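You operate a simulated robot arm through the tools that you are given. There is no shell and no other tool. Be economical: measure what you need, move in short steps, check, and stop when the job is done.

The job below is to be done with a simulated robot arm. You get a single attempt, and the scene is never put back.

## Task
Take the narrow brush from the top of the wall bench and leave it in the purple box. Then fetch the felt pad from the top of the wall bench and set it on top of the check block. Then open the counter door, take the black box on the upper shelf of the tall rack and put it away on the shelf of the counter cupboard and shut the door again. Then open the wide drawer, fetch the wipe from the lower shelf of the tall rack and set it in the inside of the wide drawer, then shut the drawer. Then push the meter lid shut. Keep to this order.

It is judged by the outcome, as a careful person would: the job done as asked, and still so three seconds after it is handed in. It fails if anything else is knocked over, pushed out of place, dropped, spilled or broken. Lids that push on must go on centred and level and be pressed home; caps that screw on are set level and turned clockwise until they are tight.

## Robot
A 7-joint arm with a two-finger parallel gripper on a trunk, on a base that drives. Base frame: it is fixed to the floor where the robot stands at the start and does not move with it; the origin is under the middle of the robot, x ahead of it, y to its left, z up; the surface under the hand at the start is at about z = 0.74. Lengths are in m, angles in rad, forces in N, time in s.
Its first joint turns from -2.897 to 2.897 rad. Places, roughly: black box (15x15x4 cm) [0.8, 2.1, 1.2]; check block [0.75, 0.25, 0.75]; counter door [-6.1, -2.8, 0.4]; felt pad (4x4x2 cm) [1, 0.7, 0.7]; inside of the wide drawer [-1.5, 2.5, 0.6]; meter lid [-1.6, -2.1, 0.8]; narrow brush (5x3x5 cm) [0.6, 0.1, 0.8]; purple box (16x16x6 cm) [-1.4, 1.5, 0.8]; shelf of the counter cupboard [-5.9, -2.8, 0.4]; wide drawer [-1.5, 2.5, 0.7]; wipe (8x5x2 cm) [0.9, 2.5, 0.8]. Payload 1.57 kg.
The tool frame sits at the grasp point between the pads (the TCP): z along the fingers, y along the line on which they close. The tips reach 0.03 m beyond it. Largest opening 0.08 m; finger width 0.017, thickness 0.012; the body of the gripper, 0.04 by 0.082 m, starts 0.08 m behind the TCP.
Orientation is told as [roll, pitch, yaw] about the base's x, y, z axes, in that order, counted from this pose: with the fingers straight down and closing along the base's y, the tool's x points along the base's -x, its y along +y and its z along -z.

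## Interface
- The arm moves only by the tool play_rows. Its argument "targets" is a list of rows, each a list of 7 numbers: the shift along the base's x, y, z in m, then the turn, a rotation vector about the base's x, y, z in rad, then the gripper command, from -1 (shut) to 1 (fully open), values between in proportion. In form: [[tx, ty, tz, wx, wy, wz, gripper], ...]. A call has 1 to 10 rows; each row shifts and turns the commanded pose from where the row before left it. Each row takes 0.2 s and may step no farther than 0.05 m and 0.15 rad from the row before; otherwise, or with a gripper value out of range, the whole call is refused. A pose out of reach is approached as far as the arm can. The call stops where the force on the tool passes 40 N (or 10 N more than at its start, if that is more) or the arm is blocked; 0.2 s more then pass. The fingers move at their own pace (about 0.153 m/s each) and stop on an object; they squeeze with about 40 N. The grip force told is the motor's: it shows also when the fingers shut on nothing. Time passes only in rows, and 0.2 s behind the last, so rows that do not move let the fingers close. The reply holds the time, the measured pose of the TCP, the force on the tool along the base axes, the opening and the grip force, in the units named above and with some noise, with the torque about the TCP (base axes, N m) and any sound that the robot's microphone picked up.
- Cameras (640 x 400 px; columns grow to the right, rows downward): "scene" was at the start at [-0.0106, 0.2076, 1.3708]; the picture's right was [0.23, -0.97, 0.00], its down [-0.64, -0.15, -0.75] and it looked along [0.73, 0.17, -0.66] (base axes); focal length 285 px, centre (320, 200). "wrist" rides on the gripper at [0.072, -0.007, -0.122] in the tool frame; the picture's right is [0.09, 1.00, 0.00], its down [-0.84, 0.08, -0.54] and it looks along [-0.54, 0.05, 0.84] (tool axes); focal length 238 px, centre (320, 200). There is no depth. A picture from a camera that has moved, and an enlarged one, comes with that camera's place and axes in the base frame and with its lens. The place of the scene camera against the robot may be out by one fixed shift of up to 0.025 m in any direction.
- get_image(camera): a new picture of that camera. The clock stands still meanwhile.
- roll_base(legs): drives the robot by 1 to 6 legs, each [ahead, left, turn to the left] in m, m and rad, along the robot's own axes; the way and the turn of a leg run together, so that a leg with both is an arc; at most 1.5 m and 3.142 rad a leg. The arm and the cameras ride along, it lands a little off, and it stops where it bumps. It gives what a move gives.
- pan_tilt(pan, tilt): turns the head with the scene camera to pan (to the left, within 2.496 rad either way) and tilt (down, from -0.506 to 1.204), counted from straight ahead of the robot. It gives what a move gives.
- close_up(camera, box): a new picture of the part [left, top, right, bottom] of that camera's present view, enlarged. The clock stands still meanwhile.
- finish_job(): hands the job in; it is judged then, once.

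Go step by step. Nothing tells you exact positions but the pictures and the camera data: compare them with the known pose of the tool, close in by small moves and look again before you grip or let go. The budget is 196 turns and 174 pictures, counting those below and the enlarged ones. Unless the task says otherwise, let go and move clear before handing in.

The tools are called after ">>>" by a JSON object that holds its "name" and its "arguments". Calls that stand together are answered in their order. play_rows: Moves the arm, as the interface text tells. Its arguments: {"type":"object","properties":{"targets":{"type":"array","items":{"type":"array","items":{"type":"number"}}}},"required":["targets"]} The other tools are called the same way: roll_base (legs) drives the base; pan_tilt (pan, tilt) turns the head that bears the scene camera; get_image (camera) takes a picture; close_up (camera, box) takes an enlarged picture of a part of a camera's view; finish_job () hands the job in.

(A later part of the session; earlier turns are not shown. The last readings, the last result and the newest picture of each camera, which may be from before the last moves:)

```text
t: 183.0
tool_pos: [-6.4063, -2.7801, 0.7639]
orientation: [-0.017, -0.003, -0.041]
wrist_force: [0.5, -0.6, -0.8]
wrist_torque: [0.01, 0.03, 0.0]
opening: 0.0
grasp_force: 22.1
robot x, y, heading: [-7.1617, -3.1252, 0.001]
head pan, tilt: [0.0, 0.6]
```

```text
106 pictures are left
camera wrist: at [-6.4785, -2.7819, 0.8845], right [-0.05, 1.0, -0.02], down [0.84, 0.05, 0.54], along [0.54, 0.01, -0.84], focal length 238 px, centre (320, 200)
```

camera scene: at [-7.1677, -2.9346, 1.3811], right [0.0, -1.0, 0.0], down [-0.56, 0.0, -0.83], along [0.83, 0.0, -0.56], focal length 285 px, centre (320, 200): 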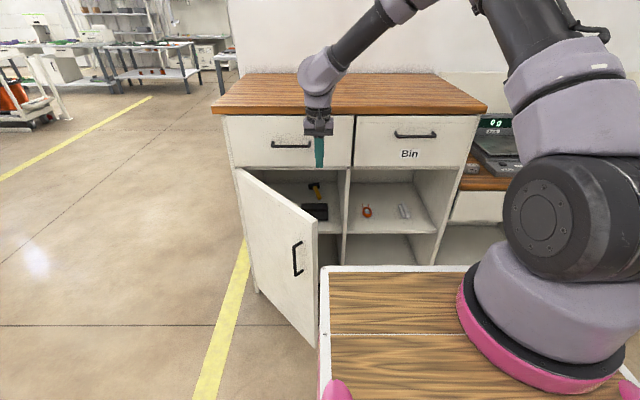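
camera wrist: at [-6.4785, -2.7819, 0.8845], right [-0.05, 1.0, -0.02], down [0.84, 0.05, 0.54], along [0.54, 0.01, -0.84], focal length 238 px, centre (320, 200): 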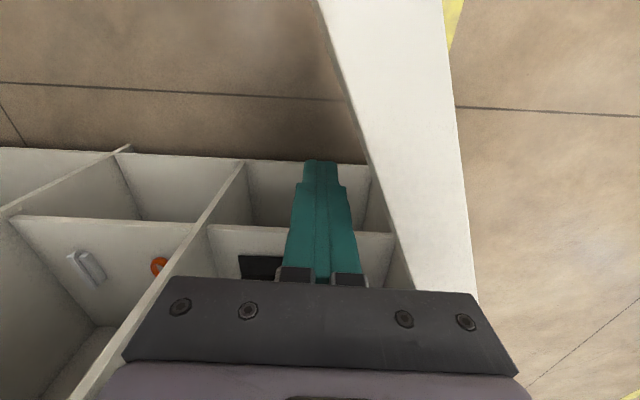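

The door is being swept open. Continuing the push by another 16 cm.

>>> {"name": "play_rows", "arguments": {"targets": [[0, 0.03, 0, 0, 0, 0, -1], [0, 0.03, 0, 0, 0, 0, -1], [0, 0.03, 0, 0, 0, 0, -1], [0, 0.03, 0, 0, 0, 0, -1], [0, 0.03, 0, 0, 0, 0, -1], [0, 0.02, 0, 0, 0, 0, -1], [0, 0, 0, 0, 0, 0, -1]]}}

>>> {"name": "get_image", "arguments": {"camera": "wrist"}}

>>> {"name": "get_image", "arguments": {"camera": "scene"}}

```text
t: 184.6
tool_pos: [-6.4167, -2.6257, 0.7577]
orientation: [-0.021, -0.004, -0.041]
wrist_force: [0.1, 0.5, 0.4]
wrist_torque: [0.0, -0.01, -0.02]
opening: 0.0
grasp_force: 21.3
out of reach, approached as far as the arm can: row 6
robot x, y, heading: [-7.1638, -3.1179, -0.003]
head pan, tilt: [0.0, 0.6]
```

```text
105 pictures are left
camera wrist: at [-6.4871, -2.6271, 0.8799], right [-0.05, 1.0, -0.02], down [0.84, 0.05, 0.54], along [0.54, 0.01, -0.84], focal length 238 px, centre (320, 200)
```

wrist: 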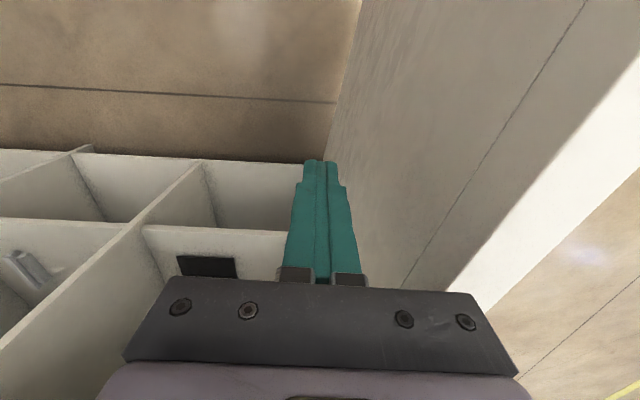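

```text
104 pictures are left
camera scene: at [-7.1677, -2.9345, 1.3811], right [0.0, -1.0, 0.0], down [-0.56, 0.0, -0.83], along [0.83, 0.0, -0.56], focal length 285 px, centre (320, 200)
```

scene: 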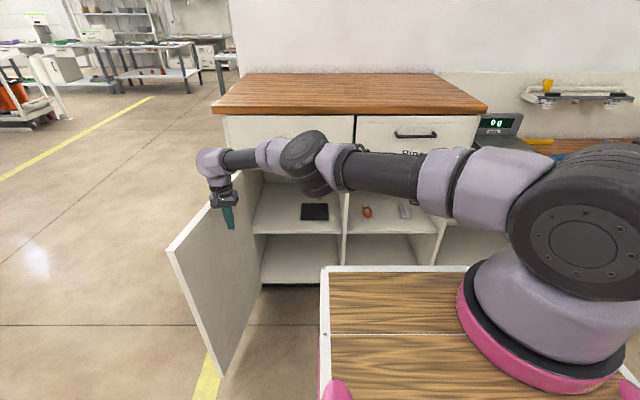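

The door is open past 90°. I'll lift out, tuck the arm and take a clear look at the shelf before fetching the black box.

>>> {"name": "play_rows", "arguments": {"targets": [[0, -0.02, 0.04, 0, 0, 0, -1], [0, -0.01, 0.045, 0, 0, 0, -1], [0, 0, 0.05, 0, 0, 0, -1], [0, 0, 0.05, 0, 0, 0, -1], [0, -0.02, 0.04, 0, 0, 0, -1], [-0.02, -0.04, 0, 0, 0, 0, -1], [-0.02, -0.04, 0, 0, 0, 0, -1], [-0.02, -0.04, 0, 0, 0, 0, -1], [-0.02, -0.04, 0, 0, 0, 0, -1], [-0.02, -0.04, 0, 0, 0, 0, -1]]}}

>>> {"name": "play_rows", "arguments": {"targets": [[-0.02, -0.04, 0, 0, 0, 0, -1], [-0.02, -0.04, 0, 0, 0, 0, -1], [0, -0.045, 0, 0, 0, 0, -1], [0, -0.045, 0, 0, 0, 0, -1], [0, -0.045, 0, 0, 0, 0, -1], [0, -0.045, 0, 0, 0, 0, -1]]}}

>>> {"name": "get_image", "arguments": {"camera": "scene"}}

```text
t: 186.8
tool_pos: [-6.5157, -2.8766, 0.9829]
orientation: [-0.018, -0.002, -0.04]
wrist_force: [1.2, 0.0, -0.6]
wrist_torque: [-0.06, 0.04, 0.01]
opening: 0.0003
grasp_force: 21.7
robot x, y, heading: [-7.1625, -3.1245, 0.003]
head pan, tilt: [0.0, 0.6]
```

```text
t: 188.2
tool_pos: [-6.5549, -3.1353, 0.9873]
orientation: [-0.017, -0.003, -0.039]
wrist_force: [0.3, 0.9, 0.7]
wrist_torque: [-0.05, 0.04, 0.02]
opening: 0.0
grasp_force: 21.4
robot x, y, heading: [-7.1601, -3.1207, 0.002]
head pan, tilt: [0.0, 0.6]
```

```text
103 pictures are left
camera scene: at [-7.1676, -2.9341, 1.381], right [0.0, -1.0, 0.0], down [-0.57, 0.0, -0.82], along [0.82, 0.0, -0.57], focal length 285 px, centre (320, 200)
```

scene: 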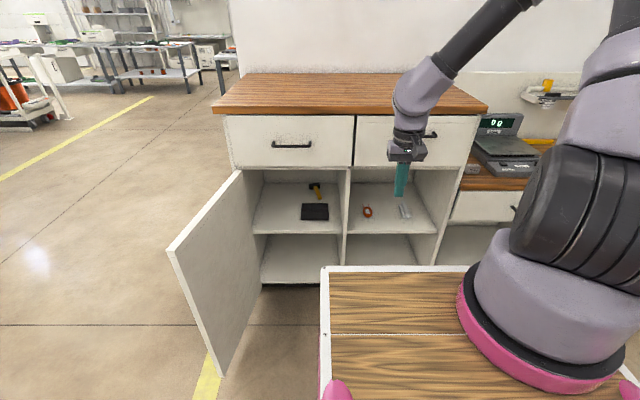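

>>> {"name": "close_up", "arguments": {"camera": "scene", "box": [230, 150, 390, 250]}}

```text
4.00 times, centred on (310, 200) of scene
camera zoom: at [-7.1676, -2.9341, 1.381], right [0.0, -1.0, 0.0], down [-0.57, 0.0, -0.82], along [0.82, 0.0, -0.57], focal length 1142 px, centre (360, 200)
```

zoom: 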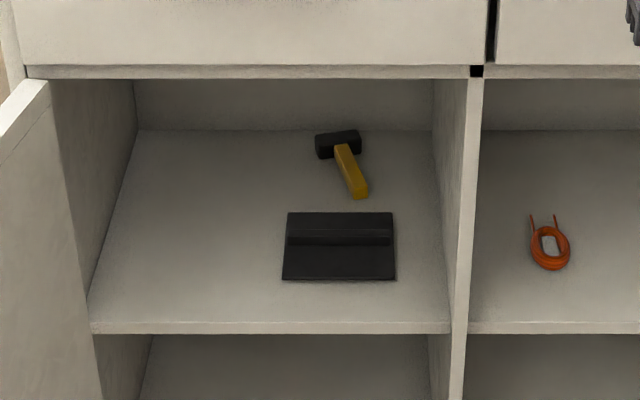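

The cupboard shelf top is at z≈0.50; its left part (y -2.63 to -2.82) is free beside a black plate and a hammer. Now back to the rack for the black box.

>>> {"name": "roll_base", "arguments": {"legs": [[-0.05, 0, 0], [0, 1.0, 0], [0, 0.95, 0], [1.5, 0, 0], [1.5, 0, 0], [1.5, 0, 0]]}}

>>> {"name": "get_image", "arguments": {"camera": "scene"}}

```text
t: 219.5
tool_pos: [-2.1358, -1.1026, 0.9868]
orientation: [-0.018, -0.004, -0.026]
wrist_force: [-0.1, 0.0, -0.4]
wrist_torque: [0.01, 0.0, 0.03]
opening: 0.0
grasp_force: 21.0
robot x, y, heading: [-2.7428, -1.0993, 0.019]
head pan, tilt: [0.0, 0.6]
```

```text
101 pictures are left
camera scene: at [-2.7518, -0.9112, 1.3811], right [0.01, -1.0, 0.0], down [-0.56, -0.01, -0.83], along [0.82, 0.01, -0.56], focal length 285 px, centre (320, 200)
```

scene: 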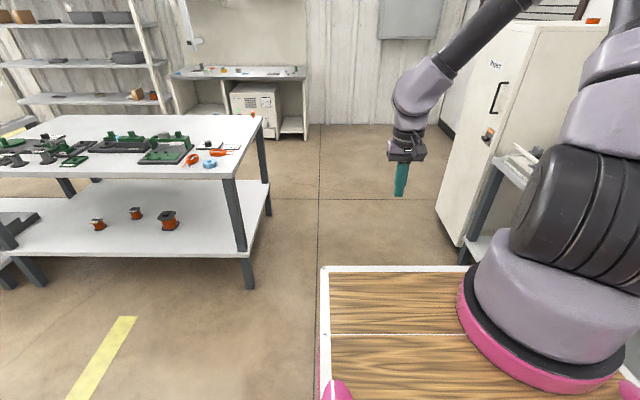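

Aisle is clear. On to the rack.

>>> {"name": "roll_base", "arguments": {"legs": [[1.3, -0.05, -0.019], [1.2, 0, 0], [0, 1.5, 0], [0, 1.5, 0]]}}

>>> {"name": "pan_tilt", "arguments": {"pan": 0.0, "tilt": 0.2}}

>>> {"name": "get_image", "arguments": {"camera": "scene"}}

```text
t: 245.6
tool_pos: [0.2823, 1.8364, 0.9862]
orientation: [-0.019, -0.004, -0.016]
wrist_force: [-1.5, 0.5, 0.3]
wrist_torque: [-0.03, -0.01, 0.01]
opening: 0.0
grasp_force: 21.6
robot x, y, heading: [-0.3238, 1.8336, 0.027]
head pan, tilt: [0.0, 0.6]
```

```text
t: 246.5
tool_pos: [0.2831, 1.8364, 0.9868]
orientation: [-0.018, -0.005, -0.017]
wrist_force: [0.2, -0.5, 0.8]
wrist_torque: [-0.01, 0.0, 0.03]
opening: 0.0
grasp_force: 21.8
robot x, y, heading: [-0.3262, 1.8329, 0.029]
head pan, tilt: [0.0, 0.201]
```

```text
100 pictures are left
camera scene: at [-0.3288, 2.0216, 1.4178], right [0.03, -1.0, 0.0], down [-0.2, -0.01, -0.98], along [0.98, 0.02, -0.2], focal length 285 px, centre (320, 200)
```

scene: 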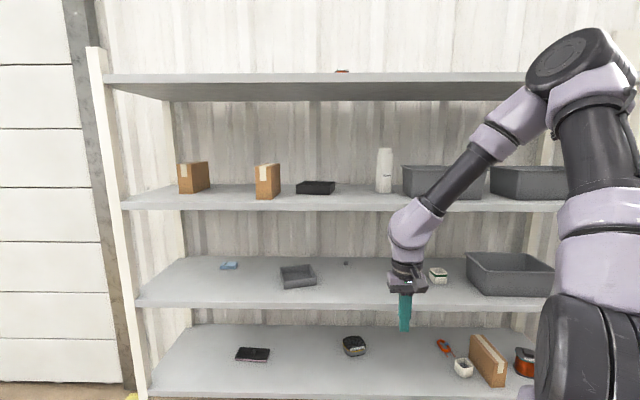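

>>> {"name": "close_up", "arguments": {"camera": "scene", "box": [240, 130, 400, 230]}}

>>> {"name": "close_up", "arguments": {"camera": "scene", "box": [160, 240, 400, 390]}}

```text
4.00 times, centred on (320, 180) of scene
camera zoom: at [-0.3288, 2.0216, 1.4178], right [0.03, -1.0, 0.0], down [-0.2, -0.01, -0.98], along [0.98, 0.02, -0.2], focal length 1142 px, centre (320, 280)
```

zoom: 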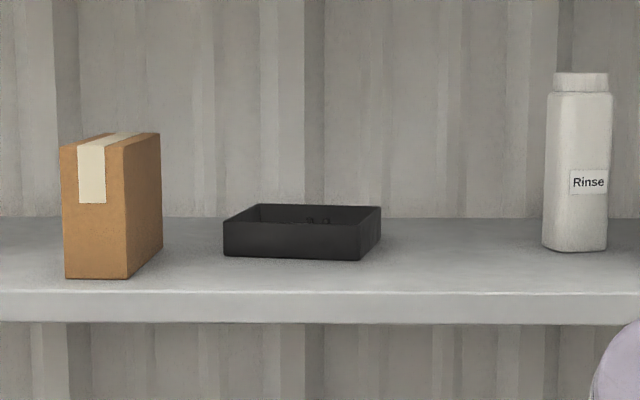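

```text
2.67 times, centred on (280, 315) of scene
camera zoom: at [-0.3288, 2.0216, 1.4178], right [0.03, -1.0, 0.0], down [-0.2, -0.01, -0.98], along [0.98, 0.02, -0.2], focal length 761 px, centre (427, -107)
```

zoom: 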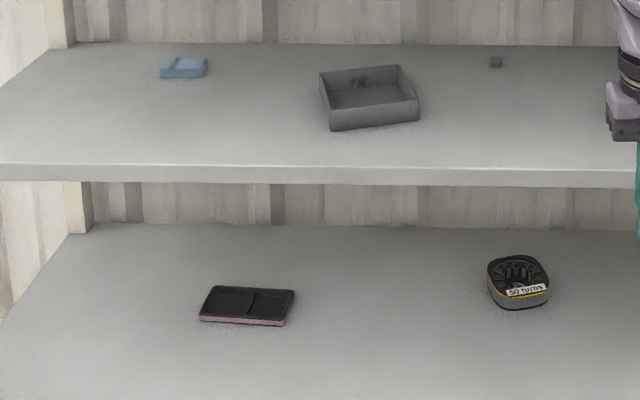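

The black box is an open tray with small parts in it, at about x 0.89–1.04, y≈2.08, shelf z≈1.19. I plan to grip its right side wall with the tool pitched about 40° below horizontal, so I raise and pitch the hand and look with the wrist camera.

>>> {"name": "play_rows", "arguments": {"targets": [[0, 0, 0.045, 0, -0.1, 0, 0.5], [0, 0, 0.045, 0, -0.11, 0, 0.5], [0, 0, 0.045, 0, -0.11, 0, 0.5], [0, 0, 0.045, 0, -0.11, 0, 0.5], [0, 0, 0.045, 0, -0.11, 0, 0.5], [0, 0, 0.045, 0, -0.11, 0, 0.5], [0, 0, 0.045, 0, -0.11, 0, 0.5], [0, 0, 0.045, 0.018, -0.11, 0.0, 0.5]]}}

>>> {"name": "roll_base", "arguments": {"legs": [[0, 0.17, -0.029], [0.25, 0, 0]]}}

>>> {"name": "get_image", "arguments": {"camera": "wrist"}}

>>> {"name": "get_image", "arguments": {"camera": "scene"}}

```text
t: 248.3
tool_pos: [0.2855, 1.8375, 1.3499]
orientation: [0.031, -0.875, -0.046]
wrist_force: [0.0, 0.4, -0.4]
wrist_torque: [-0.03, 0.02, 0.02]
opening: 0.0603
grasp_force: 0.2
robot x, y, heading: [-0.3245, 1.8328, 0.026]
head pan, tilt: [0.0, 0.201]
```

```text
t: 251.2
tool_pos: [0.5315, 1.9883, 1.348]
orientation: [0.029, -0.872, -0.081]
wrist_force: [0.2, 0.4, -0.3]
wrist_torque: [-0.02, 0.02, 0.02]
opening: 0.0599
grasp_force: 0.0
robot x, y, heading: [-0.0773, 2.0018, -0.01]
head pan, tilt: [0.0, 0.201]
```

```text
97 pictures are left
camera wrist: at [0.3939, 1.9892, 1.3711], right [0.0, 1.0, -0.05], down [0.13, 0.05, 0.99], along [0.99, -0.01, -0.13], focal length 238 px, centre (320, 200)
```

wrist: 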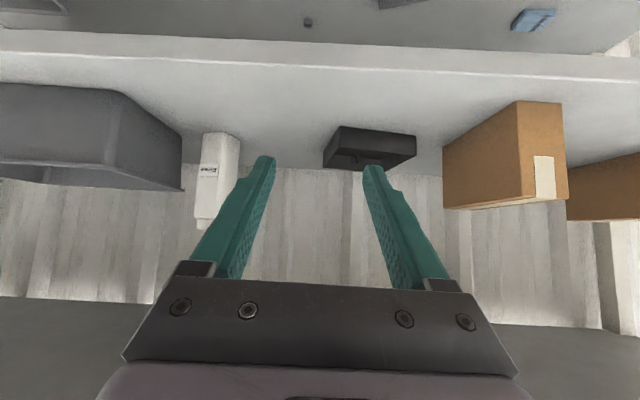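

```text
96 pictures are left
camera scene: at [-0.0743, 2.1925, 1.4179], right [-0.01, -1.0, 0.0], down [-0.2, 0.0, -0.98], along [0.98, -0.01, -0.2], focal length 285 px, centre (320, 200)
```

scene: 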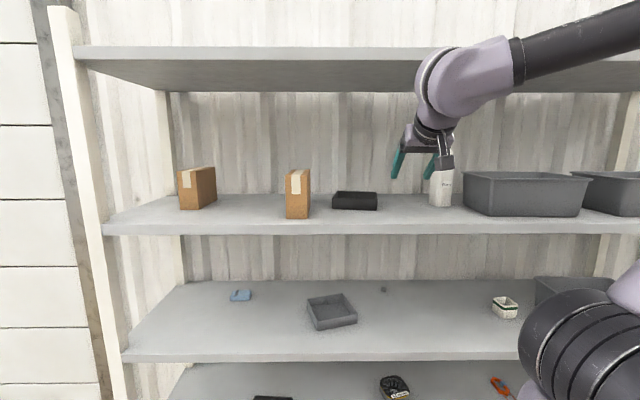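

I'll enlarge the box in both views to fix its walls precisely.

>>> {"name": "close_up", "arguments": {"camera": "scene", "box": [300, 160, 428, 240]}}

>>> {"name": "close_up", "arguments": {"camera": "wrist", "box": [300, 100, 460, 200]}}

```text
5.00 times, centred on (364, 200) of scene
camera zoom: at [-0.0743, 2.1925, 1.4179], right [-0.01, -1.0, 0.0], down [-0.2, 0.0, -0.98], along [0.98, -0.01, -0.2], focal length 1427 px, centre (100, 200)
```

zoom: 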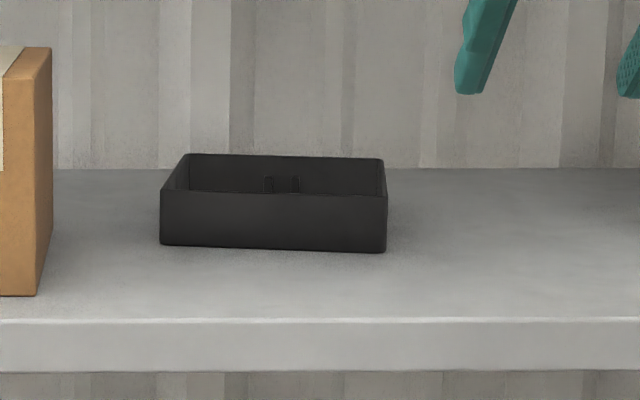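

```text
4.00 times, centred on (380, 150) of wrist
camera zoom: at [0.3939, 1.9892, 1.3711], right [0.0, 1.0, -0.05], down [0.13, 0.05, 0.99], along [0.99, -0.01, -0.13], focal length 953 px, centre (80, 400)
```

zoom: 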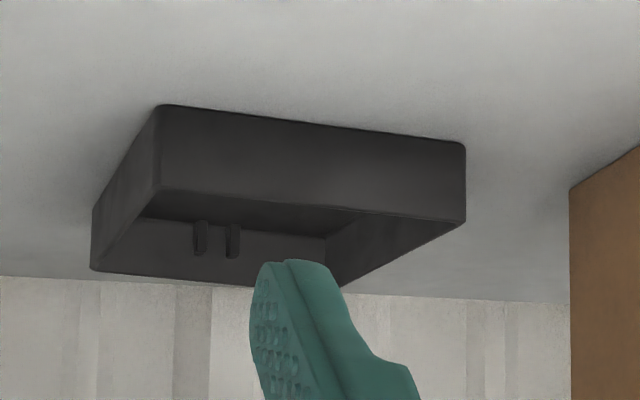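

Box front right corner ≈(0.82–0.86, 2.0), turned about -0.15 rad. I'll drive 13 cm closer, add a bit of yaw and lower toward it for a nearer look.

>>> {"name": "roll_base", "arguments": {"legs": [[0.13, 0, 0.01]]}}

>>> {"name": "play_rows", "arguments": {"targets": [[0.03, 0.01, -0.01, 0, 0, -0.03, 0.5], [0.03, 0.01, -0.01, -0.01, 0, -0.04, 0.5], [0, 0, 0, 0, 0, 0, 0.5]]}}

>>> {"name": "get_image", "arguments": {"camera": "wrist"}}

>>> {"name": "get_image", "arguments": {"camera": "scene"}}

```text
t: 252.5
tool_pos: [0.6633, 1.993, 1.3477]
orientation: [0.028, -0.872, -0.071]
wrist_force: [0.3, 0.4, -0.6]
wrist_torque: [0.01, -0.04, -0.01]
opening: 0.0601
grasp_force: 0.1
robot x, y, heading: [0.0545, 2.004, 0.001]
head pan, tilt: [0.0, 0.201]
```

```text
t: 253.3
tool_pos: [0.7241, 2.0142, 1.3267]
orientation: [0.016, -0.872, -0.132]
wrist_force: [0.1, 0.1, -0.7]
wrist_torque: [-0.04, 0.01, -0.01]
opening: 0.06
grasp_force: 0.0
robot x, y, heading: [0.0522, 2.0027, -0.0]
head pan, tilt: [0.0, 0.201]
```

```text
93 pictures are left
camera wrist: at [0.5859, 2.0229, 1.3499], right [0.06, 1.0, -0.06], down [0.13, 0.05, 0.99], along [0.99, -0.07, -0.13], focal length 238 px, centre (320, 200)
```

wrist: 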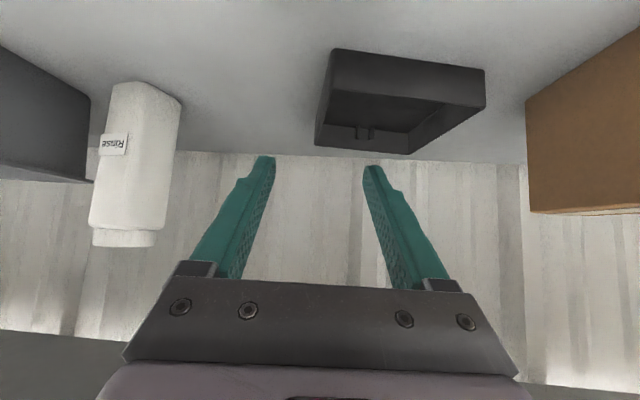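

```text
92 pictures are left
camera scene: at [0.0544, 2.1917, 1.4179], right [0.0, -1.0, 0.0], down [-0.2, 0.0, -0.98], along [0.98, 0.0, -0.2], focal length 285 px, centre (320, 200)
```

scene: 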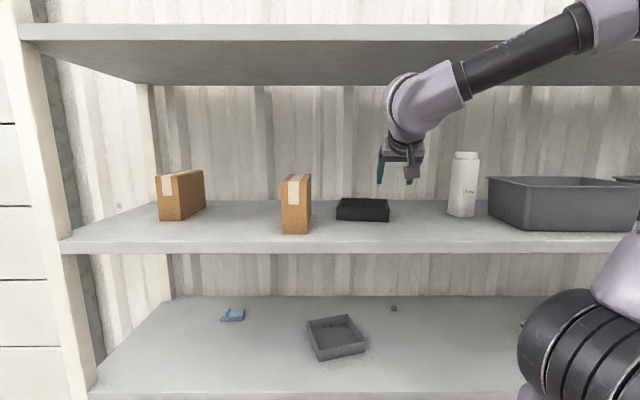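

Refined: front right corner ≈(0.788, 2.011), shelf z≈1.182, rim 1.222. I'll come in over the right wall, stopping above the rim to check.

>>> {"name": "play_rows", "arguments": {"targets": [[0.025, -0.002, -0.022, 0, 0, -0.012, 0.5], [0.025, -0.002, -0.022, 0, 0, 0, 0.5], [0.025, -0.002, -0.022, 0, 0, 0, 0.5], [0, 0, 0, 0, 0, 0, 0.5]]}}

>>> {"name": "get_image", "arguments": {"camera": "wrist"}}

>>> {"name": "close_up", "arguments": {"camera": "scene", "box": [300, 130, 460, 230]}}

```text
t: 254.3
tool_pos: [0.7963, 2.0076, 1.2597]
orientation: [0.013, -0.876, -0.143]
wrist_force: [-0.1, -0.1, -0.3]
wrist_torque: [-0.01, 0.02, 0.02]
opening: 0.0598
grasp_force: 0.1
robot x, y, heading: [0.05, 2.0055, -0.002]
head pan, tilt: [0.0, 0.201]
```

```text
91 pictures are left
camera wrist: at [0.6586, 2.0199, 1.2829], right [0.07, 1.0, -0.06], down [0.13, 0.05, 0.99], along [0.99, -0.08, -0.13], focal length 238 px, centre (320, 200)
```

wrist: 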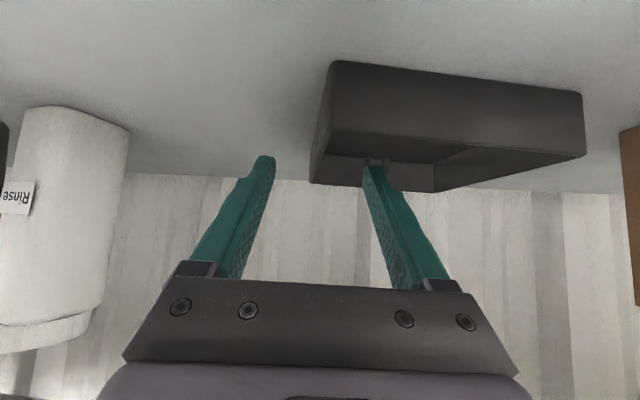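

```text
4.00 times, centred on (380, 180) of scene
camera zoom: at [0.0544, 2.1917, 1.4179], right [0.0, -1.0, 0.0], down [-0.2, 0.0, -0.98], along [0.98, 0.0, -0.2], focal length 1142 px, centre (80, 280)
```

zoom: 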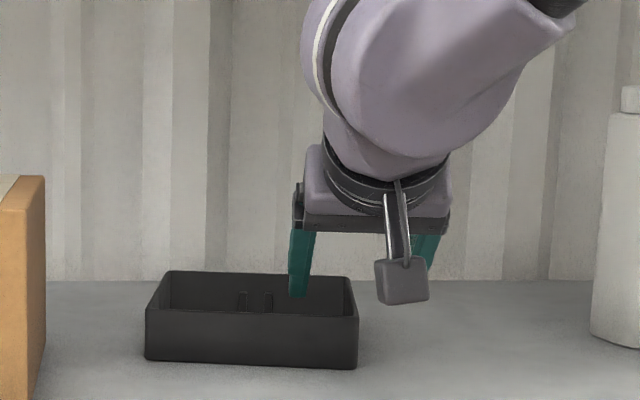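

The fingers straddle the right wall. I'll finish the descent and close.

>>> {"name": "play_rows", "arguments": {"targets": [[0.02, 0, -0.022, 0, 0, 0, 0.5], [0.021, -0.001, -0.021, 0, 0, 0, 0.5], [0, 0, 0, 0, 0, 0, 0.5]]}}

>>> {"name": "get_image", "arguments": {"camera": "wrist"}}

>>> {"name": "close_up", "arguments": {"camera": "scene", "box": [300, 130, 460, 230]}}

```text
t: 254.9
tool_pos: [0.8367, 2.0096, 1.2284]
orientation: [0.016, -0.889, -0.143]
wrist_force: [1.8, 0.5, 14.1]
wrist_torque: [0.41, -0.39, -0.12]
opening: 0.0606
grasp_force: 0.3
robot x, y, heading: [0.0526, 1.9993, -0.001]
head pan, tilt: [0.0, 0.201]
stopped in row 3: the force on the tool passed its limit at 56 N (the readings are from after the stop); the commanded pose is now the measured one
```

```text
89 pictures are left
camera wrist: at [0.6988, 2.0208, 1.2495], right [0.07, 1.0, -0.06], down [0.11, 0.05, 0.99], along [0.99, -0.08, -0.11], focal length 238 px, centre (320, 200)
```

wrist: 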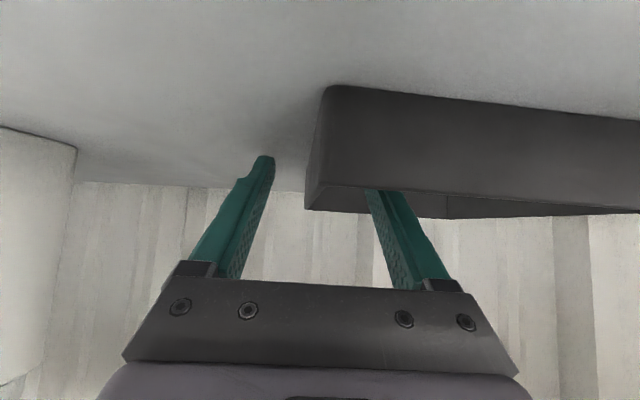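

```text
4.00 times, centred on (380, 180) of scene
camera zoom: at [0.0541, 2.1917, 1.4179], right [0.0, -1.0, 0.0], down [-0.2, 0.0, -0.98], along [0.98, 0.0, -0.2], focal length 1142 px, centre (80, 280)
```

zoom: 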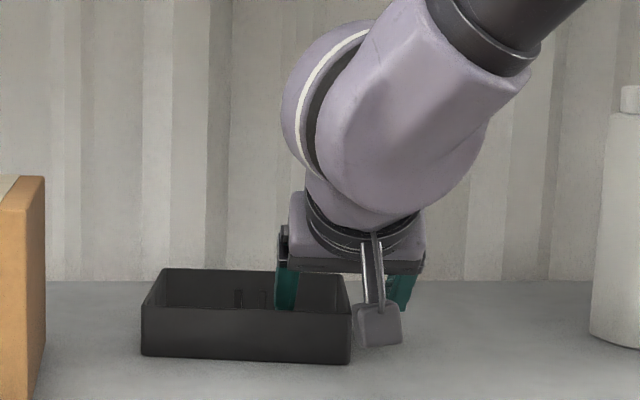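

The inner fingertip touched the tray floor and nudged the tray back about 2 cm. I'll lift 5 mm, move 3 cm further along the wall, and close.

>>> {"name": "play_rows", "arguments": {"targets": [[0, 0, 0.006, 0, 0.013, 0, 0.5], [0.015, -0.002, 0, 0, 0, 0, 0.5], [0.015, -0.002, 0, 0, 0, 0, 0.5], [0, 0, 0, 0, 0, 0, 0.5]]}}

>>> {"name": "get_image", "arguments": {"camera": "wrist"}}

```text
t: 255.9
tool_pos: [0.8665, 2.0061, 1.2335]
orientation: [0.012, -0.874, -0.139]
wrist_force: [-1.1, 1.3, -0.5]
wrist_torque: [0.01, 0.03, -0.01]
opening: 0.06
grasp_force: 0.0
robot x, y, heading: [0.0508, 2.0032, 0.002]
head pan, tilt: [0.0, 0.201]
```

```text
87 pictures are left
camera wrist: at [0.7287, 2.0165, 1.2562], right [0.07, 1.0, -0.06], down [0.13, 0.05, 0.99], along [0.99, -0.08, -0.13], focal length 238 px, centre (320, 200)
```

wrist: 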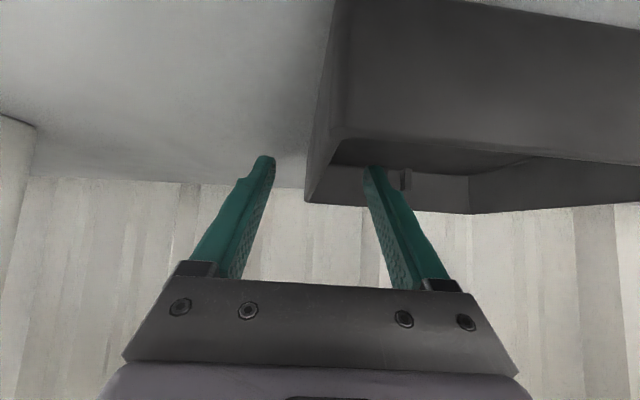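

The right wall is between the pads, grip near its middle. Closing now.

>>> {"name": "play_rows", "arguments": {"targets": [[0, 0, -0.002, 0, 0, 0, 0.5], [0, 0, 0, 0, 0, 0, -1], [0, 0, 0, 0, 0, 0, -1], [0, 0, 0, 0, 0, 0, -1], [0, 0, 0.015, 0, 0, 0, -1], [0, 0, 0, 0, 0, 0, -1]]}}

>>> {"name": "get_image", "arguments": {"camera": "wrist"}}

>>> {"name": "close_up", "arguments": {"camera": "scene", "box": [300, 130, 460, 230]}}

```text
t: 257.3
tool_pos: [0.8671, 2.0047, 1.2446]
orientation: [0.013, -0.873, -0.139]
wrist_force: [0.4, -0.2, -1.4]
wrist_torque: [-0.08, -0.03, 0.06]
opening: 0.0037
grasp_force: 24.7
robot x, y, heading: [0.0559, 2.0, -0.005]
head pan, tilt: [0.0, 0.201]
```

```text
86 pictures are left
camera wrist: at [0.7292, 2.0162, 1.2682], right [0.07, 1.0, -0.06], down [0.13, 0.05, 0.99], along [0.99, -0.08, -0.13], focal length 238 px, centre (320, 200)
```

wrist: 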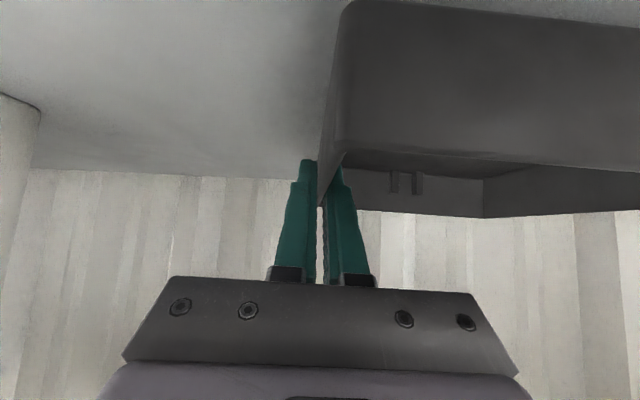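

```text
4.00 times, centred on (380, 180) of scene
camera zoom: at [0.0546, 2.1918, 1.4179], right [0.0, -1.0, 0.0], down [-0.2, 0.0, -0.98], along [0.98, 0.0, -0.2], focal length 1142 px, centre (80, 280)
```

zoom: 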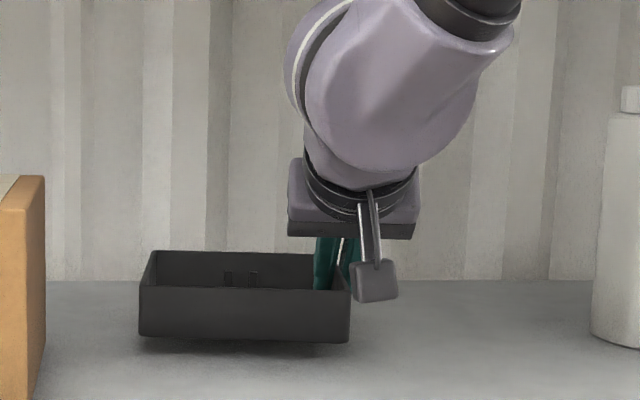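

The tray is lifted and level. I'll raise it a little more and back the base straight out.

>>> {"name": "play_rows", "arguments": {"targets": [[0, 0, 0.02, 0, 0, 0, -1], [0, 0, 0.02, 0, 0, 0, -1]]}}

>>> {"name": "roll_base", "arguments": {"legs": [[-0.35, 0, 0]]}}

>>> {"name": "get_image", "arguments": {"camera": "scene"}}

```text
t: 257.9
tool_pos: [0.8667, 2.0054, 1.2844]
orientation: [0.013, -0.873, -0.138]
wrist_force: [0.6, -0.2, -1.8]
wrist_torque: [-0.12, -0.02, 0.02]
opening: 0.0033
grasp_force: 24.3
robot x, y, heading: [0.0535, 2.0019, 0.001]
head pan, tilt: [0.0, 0.201]
```

```text
t: 260.1
tool_pos: [0.5185, 2.0083, 1.2846]
orientation: [0.011, -0.872, -0.136]
wrist_force: [-0.6, 0.6, -1.0]
wrist_torque: [-0.06, 0.0, 0.01]
opening: 0.0037
grasp_force: 24.4
robot x, y, heading: [-0.2932, 2.0063, 0.002]
head pan, tilt: [0.0, 0.201]
```

```text
84 pictures are left
camera scene: at [-0.2944, 2.1917, 1.4179], right [0.0, -1.0, 0.0], down [-0.2, 0.0, -0.98], along [0.98, 0.0, -0.2], focal length 285 px, centre (320, 200)
```

scene: 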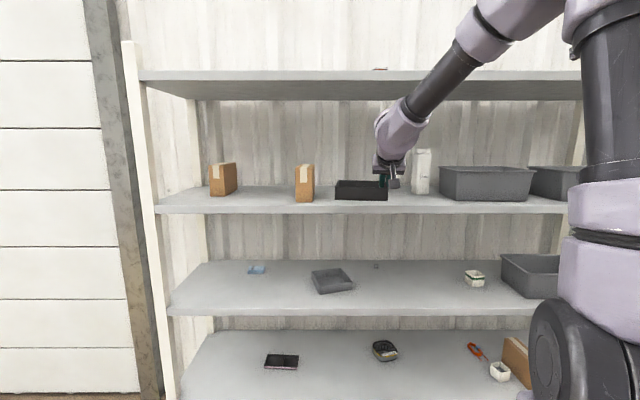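

The tray is clear of the rack. I'll draw it in a bit, then go back the same way, slowly and without turning.

>>> {"name": "play_rows", "arguments": {"targets": [[-0.03, 0, 0, 0, 0, 0, -1], [-0.03, 0, 0, 0, 0, 0, -1], [-0.03, 0, 0, 0, 0, 0, -1], [-0.03, 0, 0, 0, 0, 0, -1]]}}

>>> {"name": "roll_base", "arguments": {"legs": [[0, -1.5, 0], [0, -1.5, 0]]}}

>>> {"name": "get_image", "arguments": {"camera": "wrist"}}

```text
t: 261.1
tool_pos: [0.3997, 2.0095, 1.2844]
orientation: [0.012, -0.874, -0.138]
wrist_force: [0.0, -0.3, -2.3]
wrist_torque: [-0.11, -0.02, 0.01]
opening: 0.0037
grasp_force: 24.5
robot x, y, heading: [-0.2954, 2.0027, 0.004]
head pan, tilt: [0.0, 0.201]
```

```text
t: 275.8
tool_pos: [0.3932, -1.0478, 1.2842]
orientation: [0.013, -0.872, -0.148]
wrist_force: [0.7, -0.5, -0.9]
wrist_torque: [-0.03, -0.01, 0.0]
opening: 0.0038
grasp_force: 24.2
robot x, y, heading: [-0.3024, -1.0465, -0.008]
head pan, tilt: [0.0, 0.201]
```

```text
83 pictures are left
camera wrist: at [0.2534, -1.0339, 1.3076], right [0.08, 0.99, -0.06], down [0.13, 0.05, 0.99], along [0.99, -0.09, -0.13], focal length 238 px, centre (320, 200)
```

wrist: 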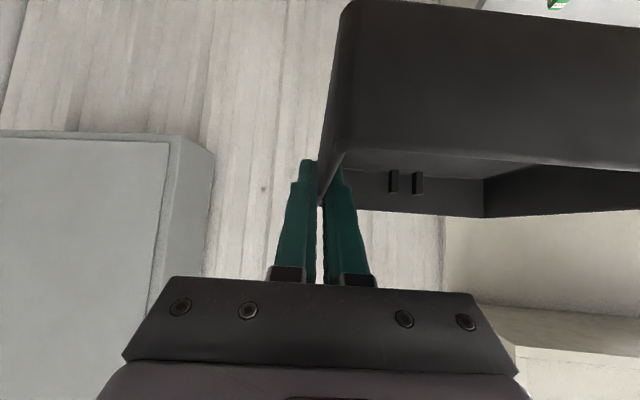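

The tray is steady. Now backing west along the aisle.

>>> {"name": "roll_base", "arguments": {"legs": [[0, -0.12, 0.008], [-1.5, 0, 0], [-1.5, 0, 0], [-1.5, 0, 0]]}}

>>> {"name": "roll_base", "arguments": {"legs": [[-1.2, 0, 0], [-1.2, 0, 0]]}}

```text
t: 298.1
tool_pos: [-4.1039, -1.1828, 1.284]
orientation: [0.011, -0.874, -0.139]
wrist_force: [0.7, -0.2, -1.2]
wrist_torque: [-0.08, -0.03, -0.05]
opening: 0.0035
grasp_force: 24.9
robot x, y, heading: [-4.8027, -1.1884, -0.008]
head pan, tilt: [0.0, 0.201]
```

```text
t: 309.9
tool_pos: [-6.5016, -1.1665, 1.2851]
orientation: [0.013, -0.873, -0.157]
wrist_force: [0.2, -0.4, -1.4]
wrist_torque: [-0.09, -0.04, 0.02]
opening: 0.0039
grasp_force: 24.8
robot x, y, heading: [-7.1982, -1.1598, -0.018]
head pan, tilt: [0.0, 0.201]
```

Now sliding south in front of the cupboard, then a look at door and shelf.

>>> {"name": "roll_base", "arguments": {"legs": [[0, -0.9, 0.018], [0, -0.9, 0]]}}

>>> {"name": "pan_tilt", "arguments": {"pan": 0.0, "tilt": 0.65}}

>>> {"name": "get_image", "arguments": {"camera": "scene"}}

```text
t: 319.0
tool_pos: [-6.5209, -2.9709, 1.2846]
orientation: [0.014, -0.873, -0.153]
wrist_force: [0.2, 0.0, -1.3]
wrist_torque: [-0.04, 0.05, 0.0]
opening: 0.0036
grasp_force: 24.6
robot x, y, heading: [-7.2152, -2.9678, -0.011]
head pan, tilt: [0.0, 0.201]
```

```text
t: 319.9
tool_pos: [-6.5216, -2.9716, 1.2842]
orientation: [0.012, -0.872, -0.151]
wrist_force: [-0.6, 0.1, -0.9]
wrist_torque: [-0.12, 0.0, 0.01]
opening: 0.0033
grasp_force: 24.3
robot x, y, heading: [-7.2162, -2.9663, -0.015]
head pan, tilt: [0.0, 0.649]
```

```text
82 pictures are left
camera scene: at [-7.2196, -2.7775, 1.3769], right [-0.01, -1.0, 0.0], down [-0.6, 0.01, -0.8], along [0.8, -0.01, -0.6], focal length 285 px, centre (320, 200)
```

scene: 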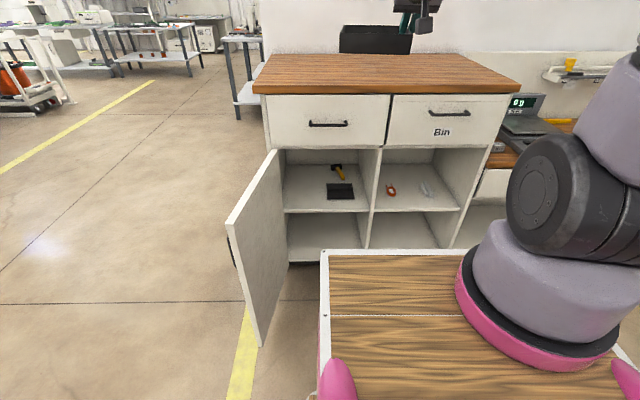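

The door is open about 98°, so the way is clear. I'll lower the tray in front of the cabinet, squaring its yaw.

>>> {"name": "play_rows", "arguments": {"targets": [[0, 0.02, -0.04, 0, 0, 0.03, -1], [0, 0.02, -0.04, 0, 0, 0.03, -1], [0, 0.02, -0.04, 0, 0, 0.03, -1], [0, 0.02, -0.04, 0, 0, 0.03, -1], [0, 0.02, -0.04, 0, 0, 0.03, -1], [0, 0.02, -0.04, 0, 0, 0, -1], [0, 0.02, -0.04, 0, 0, 0, -1], [0, 0.02, -0.04, 0, 0, 0, -1], [0, 0.0, -0.045, 0, 0, 0, -1], [0, 0.0, -0.045, 0, 0, 0, -1]]}}

>>> {"name": "play_rows", "arguments": {"targets": [[0, 0, -0.045, 0, 0, 0, -1], [0, 0, -0.045, 0, 0, 0, -1], [0, 0, -0.045, 0, 0, 0, -1], [0, 0, -0.045, 0, 0, 0, -1], [0, 0, -0.045, 0, 0, 0, -1], [0, 0, -0.02, 0, 0, 0, -1], [0, 0, 0, 0, 0, 0, -1]]}}

>>> {"name": "get_image", "arguments": {"camera": "scene"}}

>>> {"name": "get_image", "arguments": {"camera": "wrist"}}

```text
t: 322.1
tool_pos: [-6.523, -2.8107, 0.8761]
orientation: [0.014, -0.875, -0.002]
wrist_force: [-0.1, -0.3, -0.4]
wrist_torque: [-0.08, 0.01, 0.02]
opening: 0.0039
grasp_force: 23.9
robot x, y, heading: [-7.2164, -2.9659, -0.014]
head pan, tilt: [0.0, 0.649]
```

```text
t: 323.7
tool_pos: [-6.5212, -2.8115, 0.6292]
orientation: [0.014, -0.873, -0.002]
wrist_force: [-0.8, 0.3, -1.2]
wrist_torque: [-0.05, -0.03, 0.01]
opening: 0.0037
grasp_force: 24.3
robot x, y, heading: [-7.2164, -2.9653, -0.012]
head pan, tilt: [0.0, 0.649]
```

```text
81 pictures are left
camera scene: at [-7.2196, -2.7774, 1.3768], right [-0.01, -1.0, 0.0], down [-0.6, 0.01, -0.8], along [0.8, -0.01, -0.6], focal length 285 px, centre (320, 200)
```

scene: 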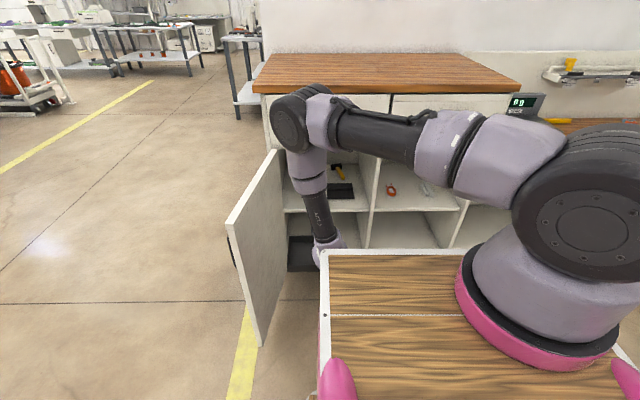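

```text
80 pictures are left
camera wrist: at [-6.6601, -2.8196, 0.6519], right [-0.07, 1.0, -0.06], down [0.12, 0.07, 0.99], along [0.99, 0.06, -0.13], focal length 238 px, centre (320, 200)
```

wrist: 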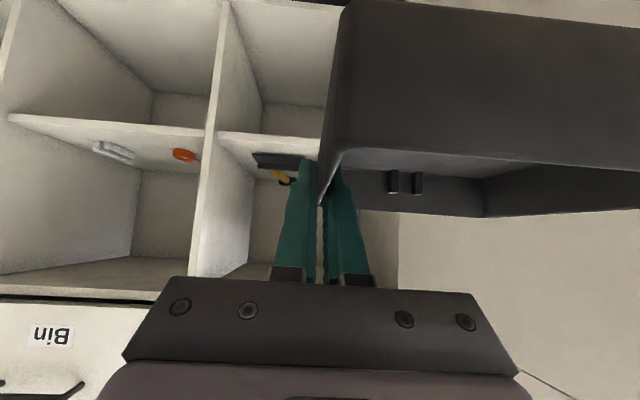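

I'll enlarge the wrist view to measure the shelf height and the divider.

>>> {"name": "close_up", "arguments": {"camera": "wrist", "box": [190, 90, 350, 190]}}

```text
4.00 times, centred on (270, 140) of wrist
camera zoom: at [-6.6601, -2.8196, 0.6519], right [-0.07, 1.0, -0.06], down [0.12, 0.07, 0.99], along [0.99, 0.06, -0.13], focal length 953 px, centre (520, 440)
```

zoom: 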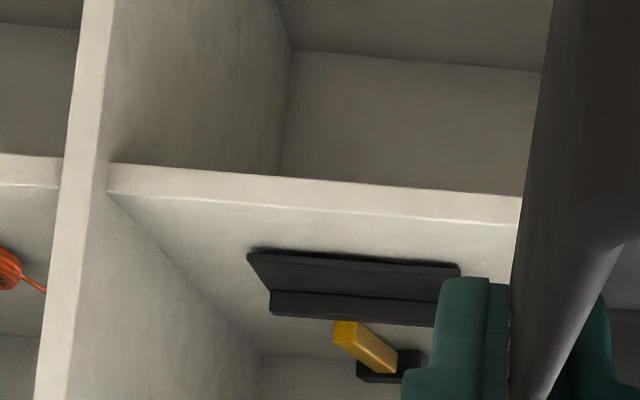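

Combining both views, the shelf top is about z 0.45 and its front x≈-6.09; free space runs y -2.61 to -2.83. I'll drive 20 cm closer and re-measure.

>>> {"name": "roll_base", "arguments": {"legs": [[0.2, 0, 0.012]]}}

>>> {"name": "play_rows", "arguments": {"targets": [[0.02, 0.012, -0.02, 0, 0, 0, -1], [0, 0, 0, 0, 0, 0, -1]]}}

>>> {"name": "get_image", "arguments": {"camera": "wrist"}}

>>> {"name": "get_image", "arguments": {"camera": "scene"}}

```text
t: 325.3
tool_pos: [-6.3275, -2.802, 0.6295]
orientation: [0.012, -0.873, 0.015]
wrist_force: [-0.4, 0.1, -1.3]
wrist_torque: [-0.09, -0.02, 0.01]
opening: 0.0036
grasp_force: 25.1
robot x, y, heading: [-7.0194, -2.9675, 0.004]
head pan, tilt: [0.0, 0.649]
```

```text
t: 325.9
tool_pos: [-6.3087, -2.7899, 0.6082]
orientation: [0.013, -0.872, 0.015]
wrist_force: [0.1, -0.3, -1.0]
wrist_torque: [-0.08, -0.05, -0.02]
opening: 0.0034
grasp_force: 24.7
robot x, y, heading: [-7.0165, -2.9677, 0.005]
head pan, tilt: [0.0, 0.649]
```

```text
78 pictures are left
camera wrist: at [-6.4467, -2.7992, 0.632], right [-0.08, 0.99, -0.06], down [0.12, 0.07, 0.99], along [0.99, 0.08, -0.13], focal length 238 px, centre (320, 200)
```

wrist: 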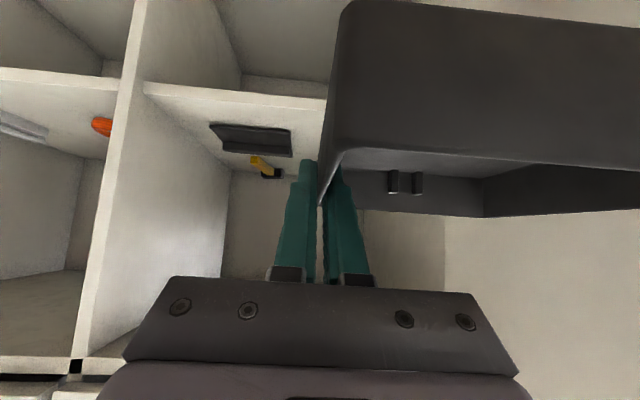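

```text
77 pictures are left
camera scene: at [-7.0263, -2.7786, 1.3768], right [0.0, -1.0, 0.0], down [-0.6, 0.0, -0.8], along [0.8, 0.0, -0.6], focal length 285 px, centre (320, 200)
```

scene: 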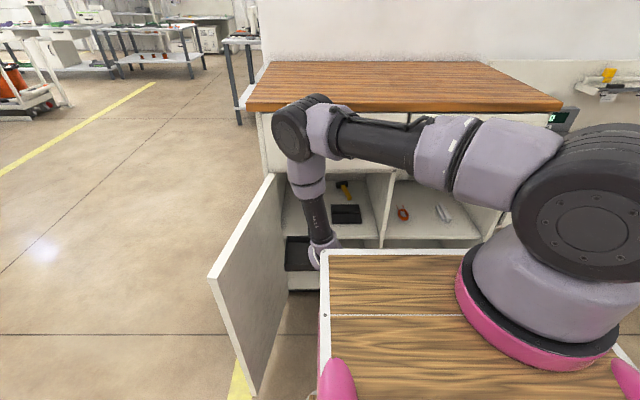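

Shelf top ≈0.455. I'll advance the tray into the opening well above the shelf, in steps.

>>> {"name": "play_rows", "arguments": {"targets": [[0.03, 0, 0, 0, 0, -0.007, -1], [0.03, 0, -0.005, 0, 0, -0.008, -1], [0.03, 0, -0.005, 0, 0, 0, -1], [0.03, 0, -0.005, 0, 0, 0, -1], [0, 0, 0, 0, 0, 0, -1]]}}

>>> {"name": "get_image", "arguments": {"camera": "wrist"}}

>>> {"name": "get_image", "arguments": {"camera": "scene"}}

```text
t: 327.1
tool_pos: [-6.1885, -2.7894, 0.5929]
orientation: [0.012, -0.873, 0.001]
wrist_force: [0.3, 0.3, -1.4]
wrist_torque: [-0.08, 0.0, 0.0]
opening: 0.0037
grasp_force: 24.8
robot x, y, heading: [-7.0241, -2.9673, 0.0]
head pan, tilt: [0.0, 0.649]
```

```text
76 pictures are left
camera wrist: at [-6.3263, -2.7977, 0.6165], right [-0.07, 1.0, -0.06], down [0.12, 0.07, 0.99], along [0.99, 0.06, -0.13], focal length 238 px, centre (320, 200)
```

wrist: 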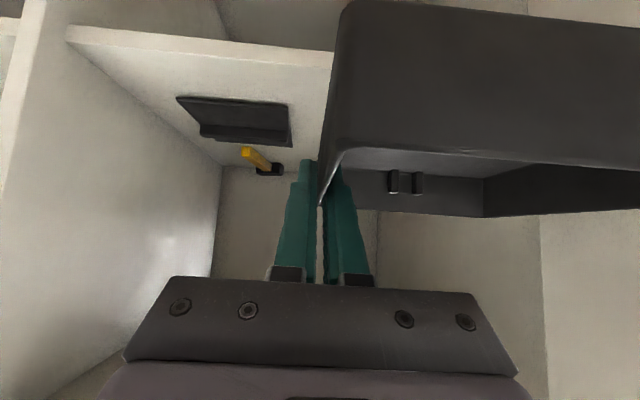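

```text
75 pictures are left
camera scene: at [-7.0263, -2.7786, 1.3768], right [0.0, -1.0, 0.0], down [-0.6, 0.0, -0.8], along [0.8, 0.0, -0.6], focal length 285 px, centre (320, 200)
```

scene: 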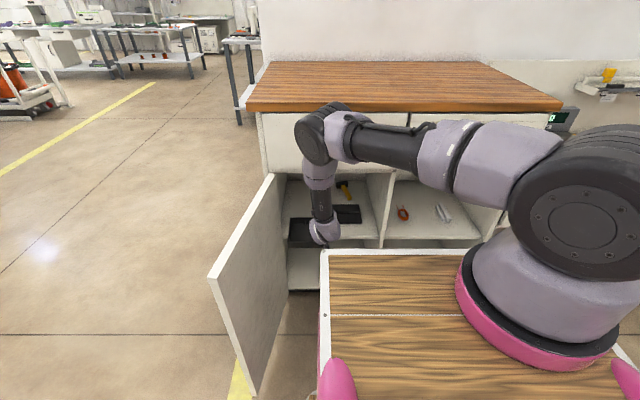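

The three sightings agree on shelf front x≈-6.105, top z≈0.447. I'll drive 6 cm closer and then stretch the arm in.

>>> {"name": "roll_base", "arguments": {"legs": [[0.06, 0, 0]]}}

>>> {"name": "play_rows", "arguments": {"targets": [[0.025, 0, -0.01, 0, 0, 0, -1], [0.025, 0, -0.01, 0, 0, 0, -1], [0.025, 0, -0.01, 0, 0, 0, -1], [0.025, 0, -0.01, 0, 0, 0, -1], [0, 0, 0, 0, 0, 0, -1]]}}

>>> {"name": "get_image", "arguments": {"camera": "wrist"}}

>>> {"name": "get_image", "arguments": {"camera": "scene"}}

```text
t: 328.0
tool_pos: [-6.1268, -2.7893, 0.5934]
orientation: [0.013, -0.873, 0.0]
wrist_force: [0.6, -0.4, -1.3]
wrist_torque: [-0.1, -0.02, 0.0]
opening: 0.0034
grasp_force: 24.3
robot x, y, heading: [-6.9578, -2.9649, 0.001]
head pan, tilt: [0.0, 0.649]
```

```text
t: 329.2
tool_pos: [-6.0263, -2.7895, 0.5524]
orientation: [0.012, -0.872, -0.001]
wrist_force: [0.2, -0.1, -1.0]
wrist_torque: [-0.07, -0.04, -0.01]
opening: 0.0035
grasp_force: 24.6
robot x, y, heading: [-6.9607, -2.9653, 0.0]
head pan, tilt: [0.0, 0.649]
```

```text
74 pictures are left
camera wrist: at [-6.1647, -2.7978, 0.576], right [-0.07, 1.0, -0.06], down [0.12, 0.07, 0.99], along [0.99, 0.06, -0.13], focal length 238 px, centre (320, 200)
```

wrist: 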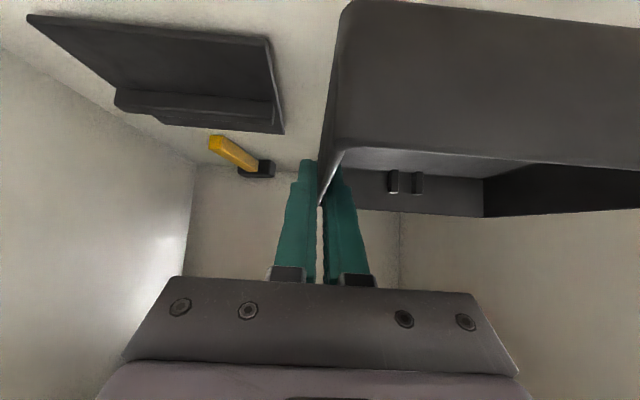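

```text
73 pictures are left
camera scene: at [-6.9654, -2.7785, 1.3768], right [0.0, -1.0, 0.0], down [-0.6, 0.0, -0.8], along [0.8, 0.0, -0.6], focal length 285 px, centre (320, 200)
```

scene: 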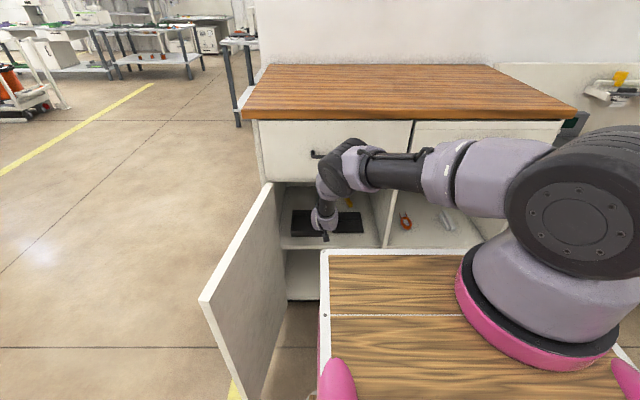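

The tray is in line with the free space, 3 cm clear of the plate. I'll go 3 cm deeper, then lower gently to contact.

>>> {"name": "play_rows", "arguments": {"targets": [[0.015, 0.002, -0.01, 0, 0, 0, -1], [0.015, 0.002, -0.01, 0, 0, 0, -1], [0.005, 0, -0.01, 0, 0, 0, -1], [0, 0, -0.005, 0, 0, 0, -1], [0, 0, -0.005, 0, 0, 0, -1], [0, 0, -0.005, 0, 0, 0, -1], [0, 0, -0.004, 0, 0, 0, -1], [0, 0, 0, 0, 0, 0, -1]]}}

>>> {"name": "get_image", "arguments": {"camera": "wrist"}}

>>> {"name": "close_up", "arguments": {"camera": "scene", "box": [250, 120, 410, 220]}}

```text
t: 331.0
tool_pos: [-5.9948, -2.7856, 0.5264]
orientation: [0.013, -0.871, 0.0]
wrist_force: [-0.8, 0.7, -0.6]
wrist_torque: [-0.06, -0.02, 0.05]
opening: 0.0036
grasp_force: 24.6
out of reach, approached as far as the arm can: row 3, 5, 6, 7
robot x, y, heading: [-6.9595, -2.9679, 0.002]
head pan, tilt: [0.0, 0.649]
```

```text
72 pictures are left
camera wrist: at [-6.1341, -2.7934, 0.5491], right [-0.07, 1.0, -0.06], down [0.12, 0.07, 0.99], along [0.99, 0.06, -0.13], focal length 238 px, centre (320, 200)
```

wrist: 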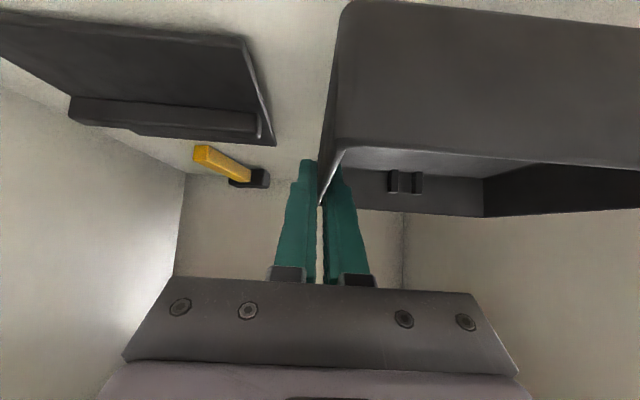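

```text
4.00 times, centred on (330, 170) of scene
camera zoom: at [-6.9654, -2.7785, 1.3768], right [0.0, -1.0, 0.0], down [-0.6, 0.0, -0.8], along [0.8, 0.0, -0.6], focal length 1142 px, centre (280, 320)
```

zoom: 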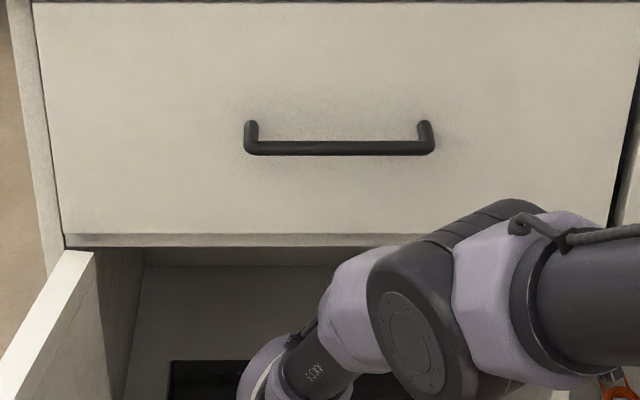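

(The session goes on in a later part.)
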